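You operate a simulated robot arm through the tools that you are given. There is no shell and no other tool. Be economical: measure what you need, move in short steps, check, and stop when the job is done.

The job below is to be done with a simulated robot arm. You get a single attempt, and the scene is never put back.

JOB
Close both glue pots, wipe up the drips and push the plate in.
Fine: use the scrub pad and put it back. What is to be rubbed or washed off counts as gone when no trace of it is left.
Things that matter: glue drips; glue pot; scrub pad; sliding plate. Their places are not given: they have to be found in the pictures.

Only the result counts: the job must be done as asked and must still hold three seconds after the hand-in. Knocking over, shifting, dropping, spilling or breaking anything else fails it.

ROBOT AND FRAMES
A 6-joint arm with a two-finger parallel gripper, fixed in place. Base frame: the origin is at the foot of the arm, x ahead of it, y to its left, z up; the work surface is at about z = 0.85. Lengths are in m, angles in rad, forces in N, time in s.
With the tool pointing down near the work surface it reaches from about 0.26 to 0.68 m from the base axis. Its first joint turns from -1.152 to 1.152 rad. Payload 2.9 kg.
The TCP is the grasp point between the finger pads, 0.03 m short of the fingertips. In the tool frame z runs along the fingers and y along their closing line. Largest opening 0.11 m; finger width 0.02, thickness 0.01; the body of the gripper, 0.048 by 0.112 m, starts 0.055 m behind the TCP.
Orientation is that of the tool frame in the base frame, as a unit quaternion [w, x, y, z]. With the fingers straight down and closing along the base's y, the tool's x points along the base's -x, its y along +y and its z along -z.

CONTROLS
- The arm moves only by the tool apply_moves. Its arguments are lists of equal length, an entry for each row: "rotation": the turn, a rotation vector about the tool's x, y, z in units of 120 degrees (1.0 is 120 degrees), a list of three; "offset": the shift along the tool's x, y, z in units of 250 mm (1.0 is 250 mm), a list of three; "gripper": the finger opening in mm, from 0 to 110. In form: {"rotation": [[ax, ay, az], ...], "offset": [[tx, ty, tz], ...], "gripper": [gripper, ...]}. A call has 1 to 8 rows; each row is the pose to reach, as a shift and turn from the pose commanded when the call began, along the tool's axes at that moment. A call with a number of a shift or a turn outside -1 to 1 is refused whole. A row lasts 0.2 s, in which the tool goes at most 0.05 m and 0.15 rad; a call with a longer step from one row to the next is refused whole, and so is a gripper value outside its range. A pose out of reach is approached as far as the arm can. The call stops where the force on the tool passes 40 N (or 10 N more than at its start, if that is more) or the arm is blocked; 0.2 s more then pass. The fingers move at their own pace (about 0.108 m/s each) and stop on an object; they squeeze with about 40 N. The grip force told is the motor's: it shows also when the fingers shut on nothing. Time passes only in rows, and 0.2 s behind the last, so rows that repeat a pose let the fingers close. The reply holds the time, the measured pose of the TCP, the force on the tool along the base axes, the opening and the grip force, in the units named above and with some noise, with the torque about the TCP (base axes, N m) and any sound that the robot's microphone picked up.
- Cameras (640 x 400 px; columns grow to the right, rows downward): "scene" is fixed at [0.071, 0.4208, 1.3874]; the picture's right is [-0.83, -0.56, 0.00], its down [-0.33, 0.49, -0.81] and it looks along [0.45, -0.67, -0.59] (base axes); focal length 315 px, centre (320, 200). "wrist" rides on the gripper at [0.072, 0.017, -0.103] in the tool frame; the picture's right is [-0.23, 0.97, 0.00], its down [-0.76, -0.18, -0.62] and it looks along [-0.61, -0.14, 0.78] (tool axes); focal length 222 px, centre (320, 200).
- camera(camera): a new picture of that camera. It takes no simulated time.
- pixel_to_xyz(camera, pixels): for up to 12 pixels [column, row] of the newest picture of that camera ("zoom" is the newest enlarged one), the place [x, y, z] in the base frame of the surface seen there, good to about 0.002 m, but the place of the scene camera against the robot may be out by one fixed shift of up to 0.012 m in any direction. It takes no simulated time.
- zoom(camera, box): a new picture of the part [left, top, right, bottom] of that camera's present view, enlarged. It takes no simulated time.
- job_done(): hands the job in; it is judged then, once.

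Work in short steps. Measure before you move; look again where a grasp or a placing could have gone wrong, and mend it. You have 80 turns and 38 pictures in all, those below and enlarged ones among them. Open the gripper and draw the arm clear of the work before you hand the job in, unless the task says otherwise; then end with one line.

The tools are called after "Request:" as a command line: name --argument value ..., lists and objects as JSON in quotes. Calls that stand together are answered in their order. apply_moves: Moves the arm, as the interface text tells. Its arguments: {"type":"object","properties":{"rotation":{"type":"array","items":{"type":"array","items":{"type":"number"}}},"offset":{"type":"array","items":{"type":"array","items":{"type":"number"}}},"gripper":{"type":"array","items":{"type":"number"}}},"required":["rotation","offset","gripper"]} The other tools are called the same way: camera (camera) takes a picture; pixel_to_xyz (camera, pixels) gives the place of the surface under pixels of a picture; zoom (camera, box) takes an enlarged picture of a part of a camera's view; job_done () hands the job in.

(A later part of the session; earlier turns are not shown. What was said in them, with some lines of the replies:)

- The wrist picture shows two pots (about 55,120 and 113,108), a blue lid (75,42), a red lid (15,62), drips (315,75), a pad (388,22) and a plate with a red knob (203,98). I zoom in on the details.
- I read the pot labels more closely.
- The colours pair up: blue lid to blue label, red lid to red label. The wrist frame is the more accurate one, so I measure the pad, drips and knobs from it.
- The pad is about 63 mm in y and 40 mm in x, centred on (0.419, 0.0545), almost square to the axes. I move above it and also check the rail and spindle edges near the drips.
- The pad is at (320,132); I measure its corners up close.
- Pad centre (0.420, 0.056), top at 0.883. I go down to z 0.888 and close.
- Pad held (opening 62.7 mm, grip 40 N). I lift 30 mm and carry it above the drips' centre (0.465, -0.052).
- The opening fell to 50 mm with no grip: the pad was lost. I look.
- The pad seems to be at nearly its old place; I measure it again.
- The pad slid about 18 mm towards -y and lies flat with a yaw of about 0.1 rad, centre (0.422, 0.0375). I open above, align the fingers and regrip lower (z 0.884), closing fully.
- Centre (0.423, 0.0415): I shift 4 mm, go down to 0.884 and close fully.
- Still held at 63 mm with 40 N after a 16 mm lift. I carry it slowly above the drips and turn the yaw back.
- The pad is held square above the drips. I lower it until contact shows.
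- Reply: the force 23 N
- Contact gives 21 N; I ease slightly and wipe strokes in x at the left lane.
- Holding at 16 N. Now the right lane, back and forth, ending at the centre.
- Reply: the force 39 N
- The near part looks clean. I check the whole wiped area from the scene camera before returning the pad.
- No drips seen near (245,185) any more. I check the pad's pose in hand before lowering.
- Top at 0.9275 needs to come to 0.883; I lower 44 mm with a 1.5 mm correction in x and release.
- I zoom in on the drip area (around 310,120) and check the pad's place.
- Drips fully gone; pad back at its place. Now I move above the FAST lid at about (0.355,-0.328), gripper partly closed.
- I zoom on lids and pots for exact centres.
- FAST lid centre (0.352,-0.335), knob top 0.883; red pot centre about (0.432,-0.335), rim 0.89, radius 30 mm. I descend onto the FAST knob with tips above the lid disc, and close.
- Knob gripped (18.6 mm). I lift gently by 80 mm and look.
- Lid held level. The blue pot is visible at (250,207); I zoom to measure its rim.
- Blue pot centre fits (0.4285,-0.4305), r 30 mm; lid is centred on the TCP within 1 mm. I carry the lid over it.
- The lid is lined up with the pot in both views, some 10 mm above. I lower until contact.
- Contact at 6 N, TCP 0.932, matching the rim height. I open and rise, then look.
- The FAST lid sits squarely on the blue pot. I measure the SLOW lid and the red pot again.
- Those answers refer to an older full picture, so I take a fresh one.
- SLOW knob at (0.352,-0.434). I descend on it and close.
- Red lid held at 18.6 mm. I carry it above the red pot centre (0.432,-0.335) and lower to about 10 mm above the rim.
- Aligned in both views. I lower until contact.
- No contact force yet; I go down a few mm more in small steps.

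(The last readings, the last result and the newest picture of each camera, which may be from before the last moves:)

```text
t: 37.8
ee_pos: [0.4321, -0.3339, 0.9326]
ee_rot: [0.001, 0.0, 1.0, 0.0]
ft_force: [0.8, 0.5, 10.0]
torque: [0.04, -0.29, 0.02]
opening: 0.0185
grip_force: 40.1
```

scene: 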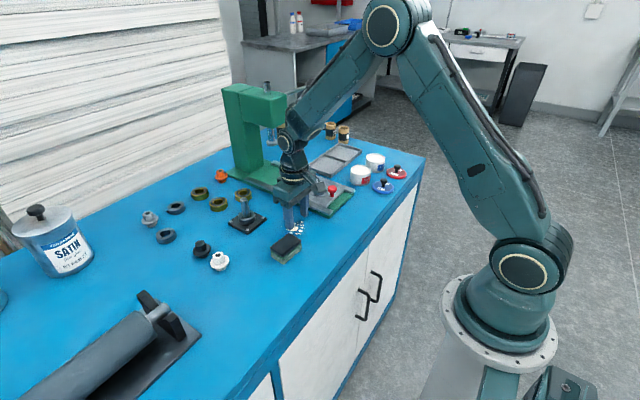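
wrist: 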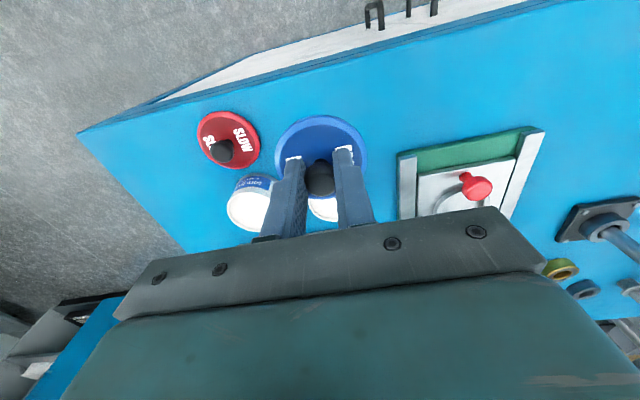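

Seated (10 N). I open, rise and move back to view both the lids and the plate.

Request:
apply_moves --rotation '[[0, 0, 0], [0, 0, 0], [0, 0, 0], [0, 0, 0], [0, 0, 0], [0, 0, 0], [0, 0, 0], [0, 0, 0]]' --offset '[[0, 0, 0], [0, 0, 0], [0, 0, -0.1], [0.06, 0.05, -0.25], [0.16, 0.15, -0.3], [0.26, 0.27, -0.3], [0.34, 0.42, -0.3], [0.34, 0.6, -0.3]]' --gripper '[50, 50, 50, 50, 50, 50, 50, 50]'

Request:
camera --camera "wrist"

Request:
zoom --camera "scene" --box '[220, 70, 420, 230]'

```text
t: 39.6
ee_pos: [0.3477, -0.1827, 1.006]
ee_rot: [0.0, 0.0, 1.0, 0.001]
ft_force: [0.0, -0.3, 0.2]
torque: [0.02, -0.01, 0.01]
opening: 0.0499
grip_force: 0.0
heard: snap
```

```text
7 pictures are left
```

wrist: 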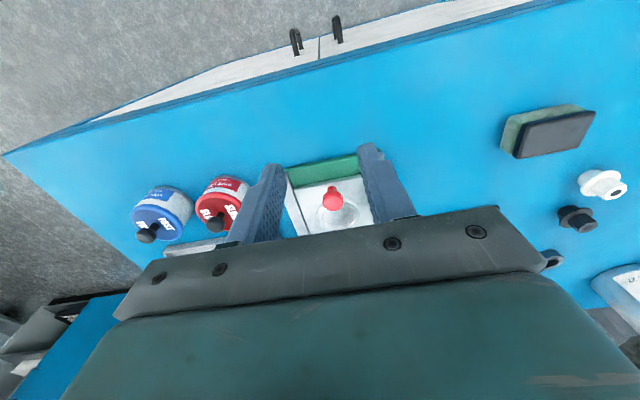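

```text
2.50 times, centred on (320, 150) of scene
```

zoom: 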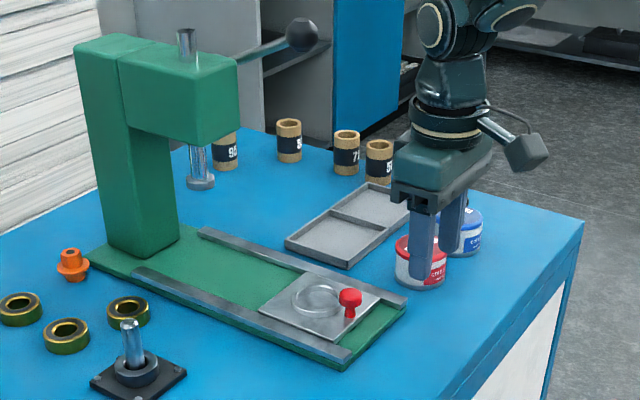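

A "snap" was heard only for the red lid. I compare the two lids closely.

Request:
zoom --camera "wrist" --box '[120, 165, 260, 252]'

```text
4.57 times, centred on (190, 208) of wrist
```

zoom: 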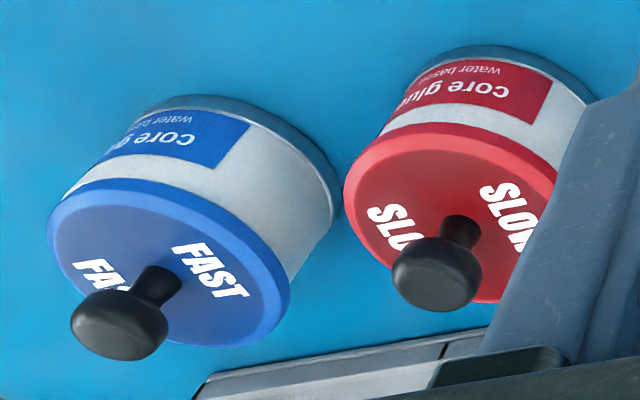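

Request:
pixel_to_xyz --camera "zoom" --pixels '[[120, 325], [437, 275], [75, 210], [150, 200], [260, 280], [230, 325], [370, 180], [450, 145], [530, 180], [480, 290], [140, 230], [440, 185]]'

```text
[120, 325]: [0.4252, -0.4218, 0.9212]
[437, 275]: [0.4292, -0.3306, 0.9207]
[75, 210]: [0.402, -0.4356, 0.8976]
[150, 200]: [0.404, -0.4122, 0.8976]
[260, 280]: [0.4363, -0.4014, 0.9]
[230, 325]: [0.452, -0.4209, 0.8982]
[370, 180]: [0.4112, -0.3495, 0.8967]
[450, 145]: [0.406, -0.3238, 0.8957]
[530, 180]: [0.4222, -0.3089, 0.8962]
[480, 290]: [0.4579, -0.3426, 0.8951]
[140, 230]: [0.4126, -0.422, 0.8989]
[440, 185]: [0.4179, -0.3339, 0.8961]
```

The blue lid lies about 2 mm higher and about 2 mm off in y, and gave no snap: it is probably not seated. I go back over its knob to reseat it.

Request:
apply_moves --rotation '[[0, 0, 0], [0, 0, 0], [0, 0, 0], [0, 0, 0], [0, 0, 0], [0, 0, 0], [0, 0, 0]]' --offset '[[-0.055, -0.165, 0], [-0.11, -0.33, 0], [-0.165, -0.495, 0], [-0.22, -0.66, 0], [-0.275, -0.825, 0], [-0.322, -0.976, 0], [-0.322, -0.976, 0]]' --gripper '[50, 50, 50, 50, 50, 50, 50]'

Request:
apply_moves --rotation '[[0, 0, 0], [0, 0, 0], [0, 0, 0], [0, 0, 0], [0, 0, 0], [0, 0, 0]]' --offset '[[0, 0, 0.12], [0, 0, 0.22], [0, 0, 0.28], [0, 0, 0.28], [0, 0, 0.28], [0, 0, 0.28]]' --gripper '[50, 50, 50, 0, 0, 0]'

```text
t: 41.2
ee_pos: [0.4281, -0.4252, 1.005]
ee_rot: [0.0, 0.0, 1.0, 0.0]
ft_force: [-0.5, -0.9, 0.1]
torque: [0.0, 0.0, -0.01]
opening: 0.0498
grip_force: 0.0
```

```text
t: 42.6
ee_pos: [0.4305, -0.426, 0.9352]
ee_rot: [-0.001, 0.0, 1.0, 0.001]
ft_force: [0.8, 0.3, 0.2]
torque: [-0.02, 0.02, -0.01]
opening: 0.0188
grip_force: 40.1
```

Gripped; measured y -0.426, so the lid sits some 3-4 mm off the pot centre (-0.4305). I lift 4 mm, shift in y, and check the reading.

Request:
apply_moves --rotation '[[0, 0, 0], [0, 0, 0], [0, 0, 0], [0, 0, 0]]' --offset '[[0, 0, -0.03], [0, -0.006, -0.03], [0, -0.012, -0.03], [0, -0.012, -0.03]]' --gripper '[0, 0, 0, 0]'

Request:
zoom --camera "wrist" --box '[220, 80, 420, 240]'

```text
t: 43.6
ee_pos: [0.4272, -0.4305, 0.9441]
ee_rot: [0.0, 0.0, 1.0, 0.0]
ft_force: [0.0, -1.1, 0.9]
torque: [0.01, -0.02, 0.01]
opening: 0.0188
grip_force: 39.9
```

```text
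2.50 times, centred on (320, 160) of wrist
```

zoom: 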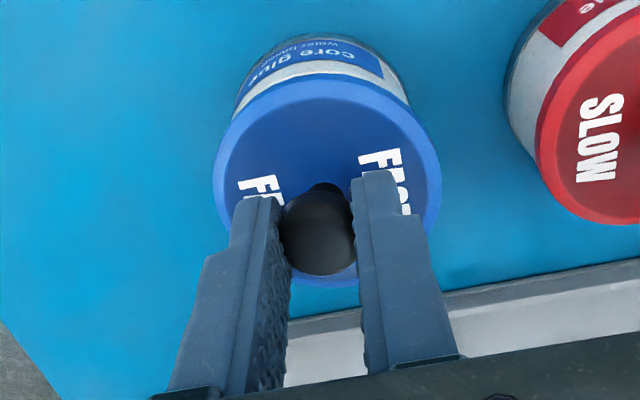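

Compared with the red lid's picture before seating, this lid sits about 2.5 mm towards -x and 1 mm towards +y of the pot. I correct this and lower.

Request:
apply_moves --rotation '[[0, 0, 0], [0, 0, 0], [0, 0, 0], [0, 0, 0], [0, 0, 0], [0, 0, 0], [0, 0, 0], [0, 0, 0]]' --offset '[[-0.011, -0.004, 0], [-0.011, -0.004, 0.01], [-0.011, -0.004, 0.02], [-0.011, -0.004, 0.028], [-0.011, -0.004, 0.034], [-0.011, -0.004, 0.038], [-0.011, -0.004, 0.042], [-0.011, -0.004, 0.042]]' --gripper '[0, 0, 0, 0, 0, 0, 0, 0]'

```text
t: 45.4
ee_pos: [0.4303, -0.4315, 0.9338]
ee_rot: [0.001, 0.0, 1.0, -0.001]
ft_force: [-5.4, 6.3, 19.2]
torque: [-0.11, 0.29, -0.03]
opening: 0.0187
grip_force: 39.8
```

19 N contact. I release and listen for the snap.

Request:
apply_moves --rotation '[[0, 0, 0], [0, 0, 0], [0, 0, 0], [0, 0, -0.1], [0, 0, -0.2], [0, 0, -0.2]]' --offset '[[0, 0, 0], [0, 0, 0], [0, 0, 0], [0, 0, -0.1], [0, 0, -0.2], [0, 0, -0.2]]' --gripper '[50, 50, 50, 50, 50, 50]'

```text
refused: row 4 steps farther than a row can; nothing moved
```

The rotation entries were a slip; I repeat without turning.

Request:
apply_moves --rotation '[[0, 0, 0], [0, 0, 0], [0, 0, 0], [0, 0, 0], [0, 0, 0], [0, 0, 0]]' --offset '[[0, 0, 0], [0, 0, 0], [0, 0, 0], [0, 0, -0.1], [0, 0, -0.2], [0, 0, -0.2]]' --gripper '[50, 50, 50, 50, 50, 50]'

```text
t: 46.8
ee_pos: [0.4306, -0.432, 0.983]
ee_rot: [0.0, 0.0, 1.0, 0.0]
ft_force: [-0.3, 0.8, -0.2]
torque: [0.01, 0.01, 0.02]
opening: 0.0499
grip_force: 0.0
```

No snap yet. I close the fingers and press on top of the knob (expected contact near TCP 0.953).

Request:
apply_moves --rotation '[[0, 0, 0], [0, 0, 0], [0, 0, 0], [0, 0, 0], [0, 0, 0], [0, 0, 0], [0, 0, 0], [0, 0, 0]]' --offset '[[0, 0, 0], [0, 0, 0], [0, 0, 0.06], [0, 0, 0.1], [0, 0, 0.112], [0, 0, 0.118], [0, 0, 0.122], [0, 0, 0.126]]' --gripper '[0, 0, 0, 0, 0, 0, 0, 0]'

```text
t: 48.6
ee_pos: [0.4302, -0.4316, 0.951]
ee_rot: [0.0, 0.0, 1.0, 0.0]
ft_force: [-0.9, 0.3, 3.6]
torque: [0.0, 0.0, 0.04]
opening: 0.0
grip_force: 37.7
heard: snap
```

Snap heard: the blue lid is now seated. I rise and move to the front of the plate, fingers closed.

Request:
apply_moves --rotation '[[0, 0, 0], [0, 0, 0], [0, 0, 0], [0, 0, 0], [0, 0, 0], [0, 0, 0], [0, 0, 0], [0, 0, 0]]' --offset '[[0, 0, -0.1], [0.06, 0.08, -0.2], [0.14, 0.22, -0.22], [0.21, 0.38, -0.22], [0.26, 0.55, -0.22], [0.3, 0.72, -0.22], [0.32, 0.88, -0.22], [0.32, 0.98, -0.22]]' --gripper '[0, 0, 0, 0, 0, 0, 0, 0]'

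Request:
camera --camera "wrist"

```text
t: 50.4
ee_pos: [0.3507, -0.1882, 1.0073]
ee_rot: [0.0, 0.0, 1.0, 0.001]
ft_force: [-0.6, 0.5, -0.5]
torque: [-0.01, 0.02, 0.0]
opening: 0.0
grip_force: 37.5
```

```text
3 pictures are left
```

wrist: 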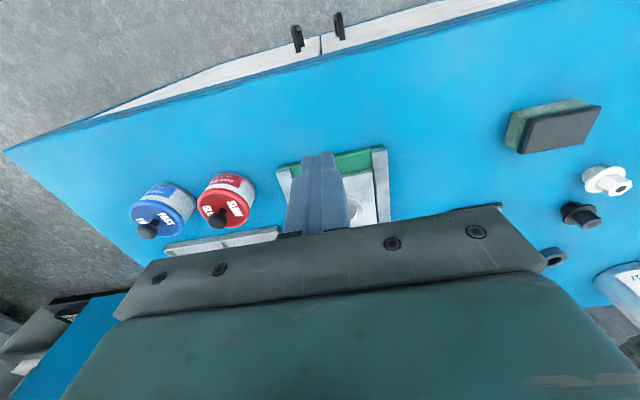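

Before pushing I measure the press head, ram, column foot and plate in the scene view to know the stroke and clearances.

Request:
pixel_to_xyz --camera "scene" --pixels '[[272, 162], [270, 148], [285, 141], [268, 141], [272, 182], [265, 185], [249, 193], [245, 198], [333, 192], [324, 197], [332, 186], [305, 189]]'

Request:
zoom --camera "scene" --box '[230, 80, 370, 220]'

```text
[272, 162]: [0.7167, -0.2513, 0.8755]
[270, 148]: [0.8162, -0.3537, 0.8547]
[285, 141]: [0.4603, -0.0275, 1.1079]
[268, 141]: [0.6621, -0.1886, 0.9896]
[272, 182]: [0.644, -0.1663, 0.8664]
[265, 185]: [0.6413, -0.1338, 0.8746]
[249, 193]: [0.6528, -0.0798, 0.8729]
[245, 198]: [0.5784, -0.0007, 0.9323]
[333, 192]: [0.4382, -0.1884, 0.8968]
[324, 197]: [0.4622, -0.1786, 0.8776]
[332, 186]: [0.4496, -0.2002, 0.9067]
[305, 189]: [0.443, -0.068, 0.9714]
```

```text
2.86 times, centred on (300, 150) of scene
```

zoom: 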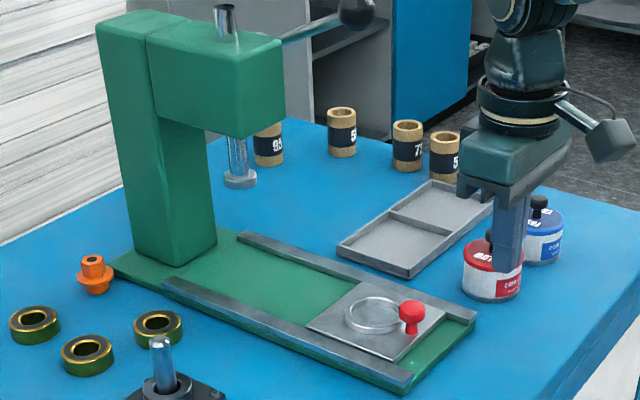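

Request:
pixel_to_xyz --camera "zoom" --pixels '[[240, 180], [238, 158], [243, 132], [279, 115], [213, 128], [180, 262], [213, 242], [312, 324], [400, 356], [442, 310], [362, 287], [242, 238]]'

```text
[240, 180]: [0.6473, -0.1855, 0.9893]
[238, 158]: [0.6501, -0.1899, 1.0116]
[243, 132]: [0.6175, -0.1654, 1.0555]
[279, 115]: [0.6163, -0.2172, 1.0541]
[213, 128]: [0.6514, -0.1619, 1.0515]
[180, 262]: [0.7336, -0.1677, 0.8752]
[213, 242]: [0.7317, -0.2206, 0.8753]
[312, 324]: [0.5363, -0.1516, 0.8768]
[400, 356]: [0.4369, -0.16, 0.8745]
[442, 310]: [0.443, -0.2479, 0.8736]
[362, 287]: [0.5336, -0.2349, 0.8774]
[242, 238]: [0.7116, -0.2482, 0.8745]
```

Press head front is near x 0.613 with its underside at 1.045; the plate goes in along +x. I tilt the hand 35° so it stays clear of the press head, then lower the closed fingertips in front of the red knob (0.4435,-0.186).

Request:
apply_moves --rotation '[[0, -0.0487, 0], [0, -0.0974, 0], [0, -0.146, 0], [0, -0.1948, 0], [0, -0.2435, 0], [0, -0.292, 0], [0, -0.292, 0]]' --offset '[[0, 0, 0], [0, 0, 0], [0, 0, 0], [0, 0, 0], [0, 0, 0], [0, 0, 0], [0, 0, 0]]' --gripper '[0, 0, 0, 0, 0, 0, 0]'

Request:
apply_moves --rotation '[[0, 0, 0], [0, 0, 0], [0, 0, 0], [0, 0, 0], [0, 0, 0]]' --offset '[[0.03, 0.004, 0.148], [0.06, 0.004, 0.296], [0.08, 0.004, 0.4], [0.091, 0.004, 0.444], [0.091, 0.004, 0.444]]' --gripper '[0, 0, 0, 0, 0]'

```text
t: 52.0
ee_pos: [0.3508, -0.1867, 1.0066]
ee_rot: [0.301, 0.0, 0.954, 0.0]
ft_force: [0.4, 0.0, 0.6]
torque: [0.0, 0.01, 0.04]
opening: 0.0
grip_force: 37.9
```

```text
t: 53.2
ee_pos: [0.3959, -0.1868, 0.9002]
ee_rot: [0.301, 0.001, 0.954, 0.0]
ft_force: [-0.3, 0.3, 0.0]
torque: [-0.02, -0.02, -0.01]
opening: 0.0
grip_force: 37.2
```

Tilt is right. I push in +x by 80 mm in slow rows (raised 2 mm).

Request:
apply_moves --rotation '[[0, 0, 0], [0, 0, 0], [0, 0, 0], [0, 0, 0], [0, 0, 0], [0, 0, 0], [0, 0, 0], [0, 0, 0]]' --offset '[[-0.0374, 0, 0.0164], [-0.0701, 0, 0.0393], [-0.1029, 0, 0.0623], [-0.1356, 0, 0.0852], [-0.1684, 0, 0.1082], [-0.2012, 0, 0.1312], [-0.2339, 0, 0.1541], [-0.2667, 0, 0.1771]]' --gripper '[0, 0, 0, 0, 0, 0, 0, 0]'

```text
t: 55.0
ee_pos: [0.4761, -0.1861, 0.9043]
ee_rot: [0.302, 0.0, 0.953, -0.001]
ft_force: [-0.8, 0.4, -0.7]
torque: [0.02, 0.01, -0.01]
opening: 0.0
grip_force: 37.4
```

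Little resistance, as for a free-sliding plate. I push on until it meets the stop.

Request:
apply_moves --rotation '[[0, 0, 0], [0, 0, 0], [0, 0, 0], [0, 0, 0], [0, 0, 0], [0, 0, 0], [0, 0, 0], [0, 0, 0]]' --offset '[[-0.0328, 0, 0.023], [-0.0655, 0, 0.0459], [-0.0983, 0, 0.0689], [-0.131, 0, 0.0918], [-0.1638, 0, 0.1148], [-0.1966, 0, 0.1378], [-0.2293, 0, 0.1607], [-0.2621, 0, 0.1837]]' --gripper '[0, 0, 0, 0, 0, 0, 0, 0]'

```text
t: 56.8
ee_pos: [0.5554, -0.186, 0.9053]
ee_rot: [0.3, 0.001, 0.954, -0.001]
ft_force: [-0.5, -0.5, -1.2]
torque: [-0.01, 0.03, -0.01]
opening: 0.0001
grip_force: 37.7
```

I check with one enlarged scene picture that the plate is moving along.

Request:
zoom --camera "scene" --box '[230, 80, 370, 220]'

Request:
pixel_to_xyz --camera "zoom" --pixels '[[310, 255], [330, 270], [300, 285], [260, 265], [240, 260], [280, 290], [350, 290], [220, 270]]'

```text
2.86 times, centred on (300, 150) of scene
```

zoom: 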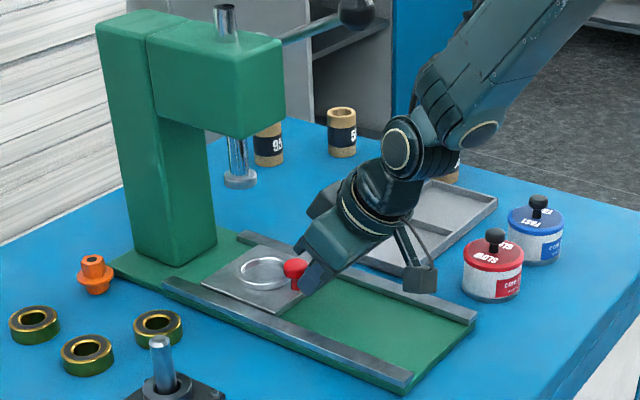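

```text
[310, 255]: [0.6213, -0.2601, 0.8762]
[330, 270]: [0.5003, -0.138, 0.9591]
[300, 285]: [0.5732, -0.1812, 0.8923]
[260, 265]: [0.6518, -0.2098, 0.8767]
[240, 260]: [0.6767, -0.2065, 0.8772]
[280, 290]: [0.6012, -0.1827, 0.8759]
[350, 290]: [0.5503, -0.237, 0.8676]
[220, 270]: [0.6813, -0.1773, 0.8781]
```

The plate rides along; its rear is some 35 mm from the column. I push on in smaller steps until resistance.

Request:
apply_moves --rotation '[[0, 0, 0], [0, 0, 0], [0, 0, 0], [0, 0, 0], [0, 0, 0], [0, 0, 0], [0, 0, 0], [0, 0, 0]]' --offset '[[-0.0164, 0, 0.0115], [-0.0328, 0, 0.023], [-0.0492, 0, 0.0344], [-0.0655, 0, 0.0459], [-0.0819, 0, 0.0574], [-0.0983, 0, 0.0689], [-0.1147, 0, 0.0804], [-0.131, 0, 0.0918]]' --gripper '[0, 0, 0, 0, 0, 0, 0, 0]'

```text
t: 58.3
ee_pos: [0.5801, -0.1864, 0.8986]
ee_rot: [0.29, 0.002, 0.957, 0.003]
ft_force: [-8.9, 1.2, 3.8]
torque: [0.12, 0.1, -0.01]
opening: 0.0
grip_force: 37.3
stopped in row 7: the force on the tool passed its limit at 48 N (the readings are from after the stop); the commanded pose is now the measured one
```

The push ended on a firm stop (48 N). I draw back and look.

Request:
apply_moves --rotation '[[0, 0, 0], [0, 0, 0], [0, 0, 0], [0, 0, 0], [0, 0, 0], [0, 0, 0], [0, 0, 0]]' --offset '[[0.06, 0, -0.055], [0.18, 0, -0.14], [0.3, 0, -0.24], [0.42, 0, -0.33], [0.54, 0, -0.43], [0.54, 0, -0.53], [0.5, 0, -0.66]]' --gripper '[0, 0, 0, 0, 0, 0, 0]'

Request:
zoom --camera "scene" --box '[230, 80, 400, 220]'

```text
t: 59.9
ee_pos: [0.3837, -0.1854, 0.9666]
ee_rot: [0.292, 0.002, 0.956, 0.003]
ft_force: [0.9, -0.3, 0.3]
torque: [0.04, -0.02, 0.0]
opening: 0.0
grip_force: 37.7
```

```text
2.86 times, centred on (315, 150) of scene
```

zoom: 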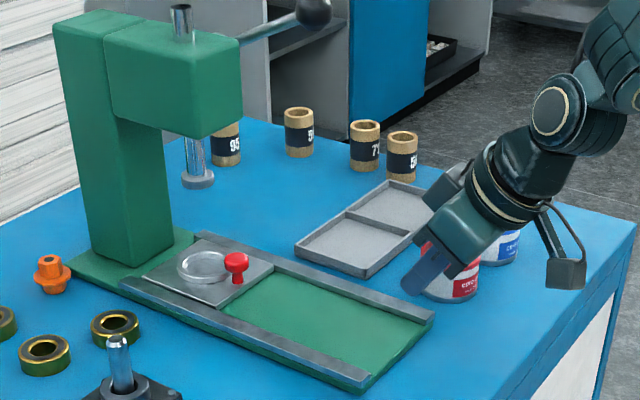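

I measure plate rear edge, ring and column foot.

Request:
pixel_to_xyz --camera "zoom" --pixels '[[150, 276], [200, 241], [176, 256], [138, 262], [172, 238], [178, 265], [232, 267], [204, 252], [203, 282], [198, 180], [236, 258], [195, 240]]'

```text
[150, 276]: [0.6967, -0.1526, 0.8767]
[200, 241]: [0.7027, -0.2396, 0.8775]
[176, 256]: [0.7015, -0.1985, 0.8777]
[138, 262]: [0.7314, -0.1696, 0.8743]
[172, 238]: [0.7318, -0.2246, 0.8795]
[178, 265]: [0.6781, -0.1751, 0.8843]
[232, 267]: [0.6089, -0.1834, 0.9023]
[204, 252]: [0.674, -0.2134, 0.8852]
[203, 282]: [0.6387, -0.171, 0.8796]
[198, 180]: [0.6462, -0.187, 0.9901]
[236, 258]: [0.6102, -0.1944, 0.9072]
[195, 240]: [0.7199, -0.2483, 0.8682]
```

The ring is now centred under the ram (about 0.655 vs 0.652) – a sensible end stop. To be sure it did not bounce back, I touch the knob once more gently.

Request:
apply_moves --rotation '[[0, 0, 0], [0, 0, 0], [0, 0, 0], [0, 0, 0], [0, 0, 0], [0, 0, 0], [0, 0, 0]]' --offset '[[-0.078, 0, 0.101], [-0.155, 0, 0.202], [-0.233, 0, 0.303], [-0.311, 0, 0.404], [-0.389, 0, 0.505], [-0.44, 0, 0.57], [-0.466, 0, 0.605]]' --gripper '[0, 0, 0, 0, 0, 0, 0]'

Request:
apply_moves --rotation '[[0, 0, 0], [0, 0, 0], [0, 0, 0], [0, 0, 0], [0, 0, 0], [0, 0, 0]]' --offset '[[-0.01, 0, 0.0067], [-0.02, 0, 0.0134], [-0.03, 0, 0.02], [-0.04, 0, 0.0268], [-0.046, 0, 0.031], [-0.046, 0, 0.031]]' --gripper '[0, 0, 0, 0, 0, 0]'

```text
t: 61.5
ee_pos: [0.5655, -0.1854, 0.9072]
ee_rot: [0.292, 0.002, 0.956, 0.002]
ft_force: [-0.5, 0.1, 0.4]
torque: [0.0, -0.02, 0.0]
opening: 0.0
grip_force: 37.6
```

```text
t: 62.9
ee_pos: [0.5779, -0.1858, 0.9043]
ee_rot: [0.287, 0.002, 0.958, 0.003]
ft_force: [-19.8, 3.0, -7.0]
torque: [0.11, 0.41, 0.01]
opening: 0.0002
grip_force: 38.2
```

Firm contact (20 N) at the same place: the plate is at its stop. I retreat slowly, rise, open the gripper and finish clear.

Request:
apply_moves --rotation '[[0, 0, 0], [0, 0, 0], [0, 0, 0], [0, 0, 0], [0, 0, 0], [0, 0, 0], [0, 0, 0], [0, 0, 0]]' --offset '[[0.02, 0, -0.015], [0.06, 0, -0.05], [0.18, 0, -0.14], [0.3, 0, -0.24], [0.42, 0, -0.33], [0.54, 0, -0.43], [0.5, 0, -0.58], [0.44, 0, -0.74]]' --gripper '[0, 0, 0, 0, 0, 0, 0, 0]'

Request:
apply_moves --rotation '[[0, 0, 0], [0, 0.0487, 0], [0, 0.0974, 0], [0, 0.146, 0], [0, 0.1948, 0], [0, 0.2435, 0], [0, 0.28, 0], [0, 0.28, 0]]' --offset '[[-0.04, 0, -0.12], [-0.08, 0, -0.18], [-0.08, 0, -0.18], [-0.08, 0, -0.18], [-0.08, 0, -0.18], [-0.08, 0, -0.18], [-0.08, 0, -0.18], [-0.08, 0, -0.18]]' --gripper '[0, 60, 110, 110, 110, 110, 110, 110]'

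Request:
camera --camera "scene"

```text
t: 64.7
ee_pos: [0.3875, -0.1869, 0.9991]
ee_rot: [0.291, 0.002, 0.957, 0.003]
ft_force: [0.3, -0.3, -0.1]
torque: [0.03, -0.03, -0.01]
opening: 0.0
grip_force: 38.0
```

```text
t: 66.5
ee_pos: [0.3779, -0.1849, 1.0465]
ee_rot: [0.002, 0.002, 1.0, 0.003]
ft_force: [-0.2, -0.1, 0.1]
torque: [0.01, -0.03, 0.0]
opening: 0.11
grip_force: 0.1
```

```text
refused: no pictures are left
```

The lids snapped on, the drips are gone, the pad is back and the plate is against its stop. The arm is clear with the gripper open, so I hand in.

Request:
job_done

```text
The job is handed in.
```

I closed both glue pots with their matching lids, wiped up the drips, put the scrub pad back to within a few millimetres of its original place, and pushed the plate in to its stop. I had no pictures left for a final look, so the end state rests on the last readings and earlier pictures.
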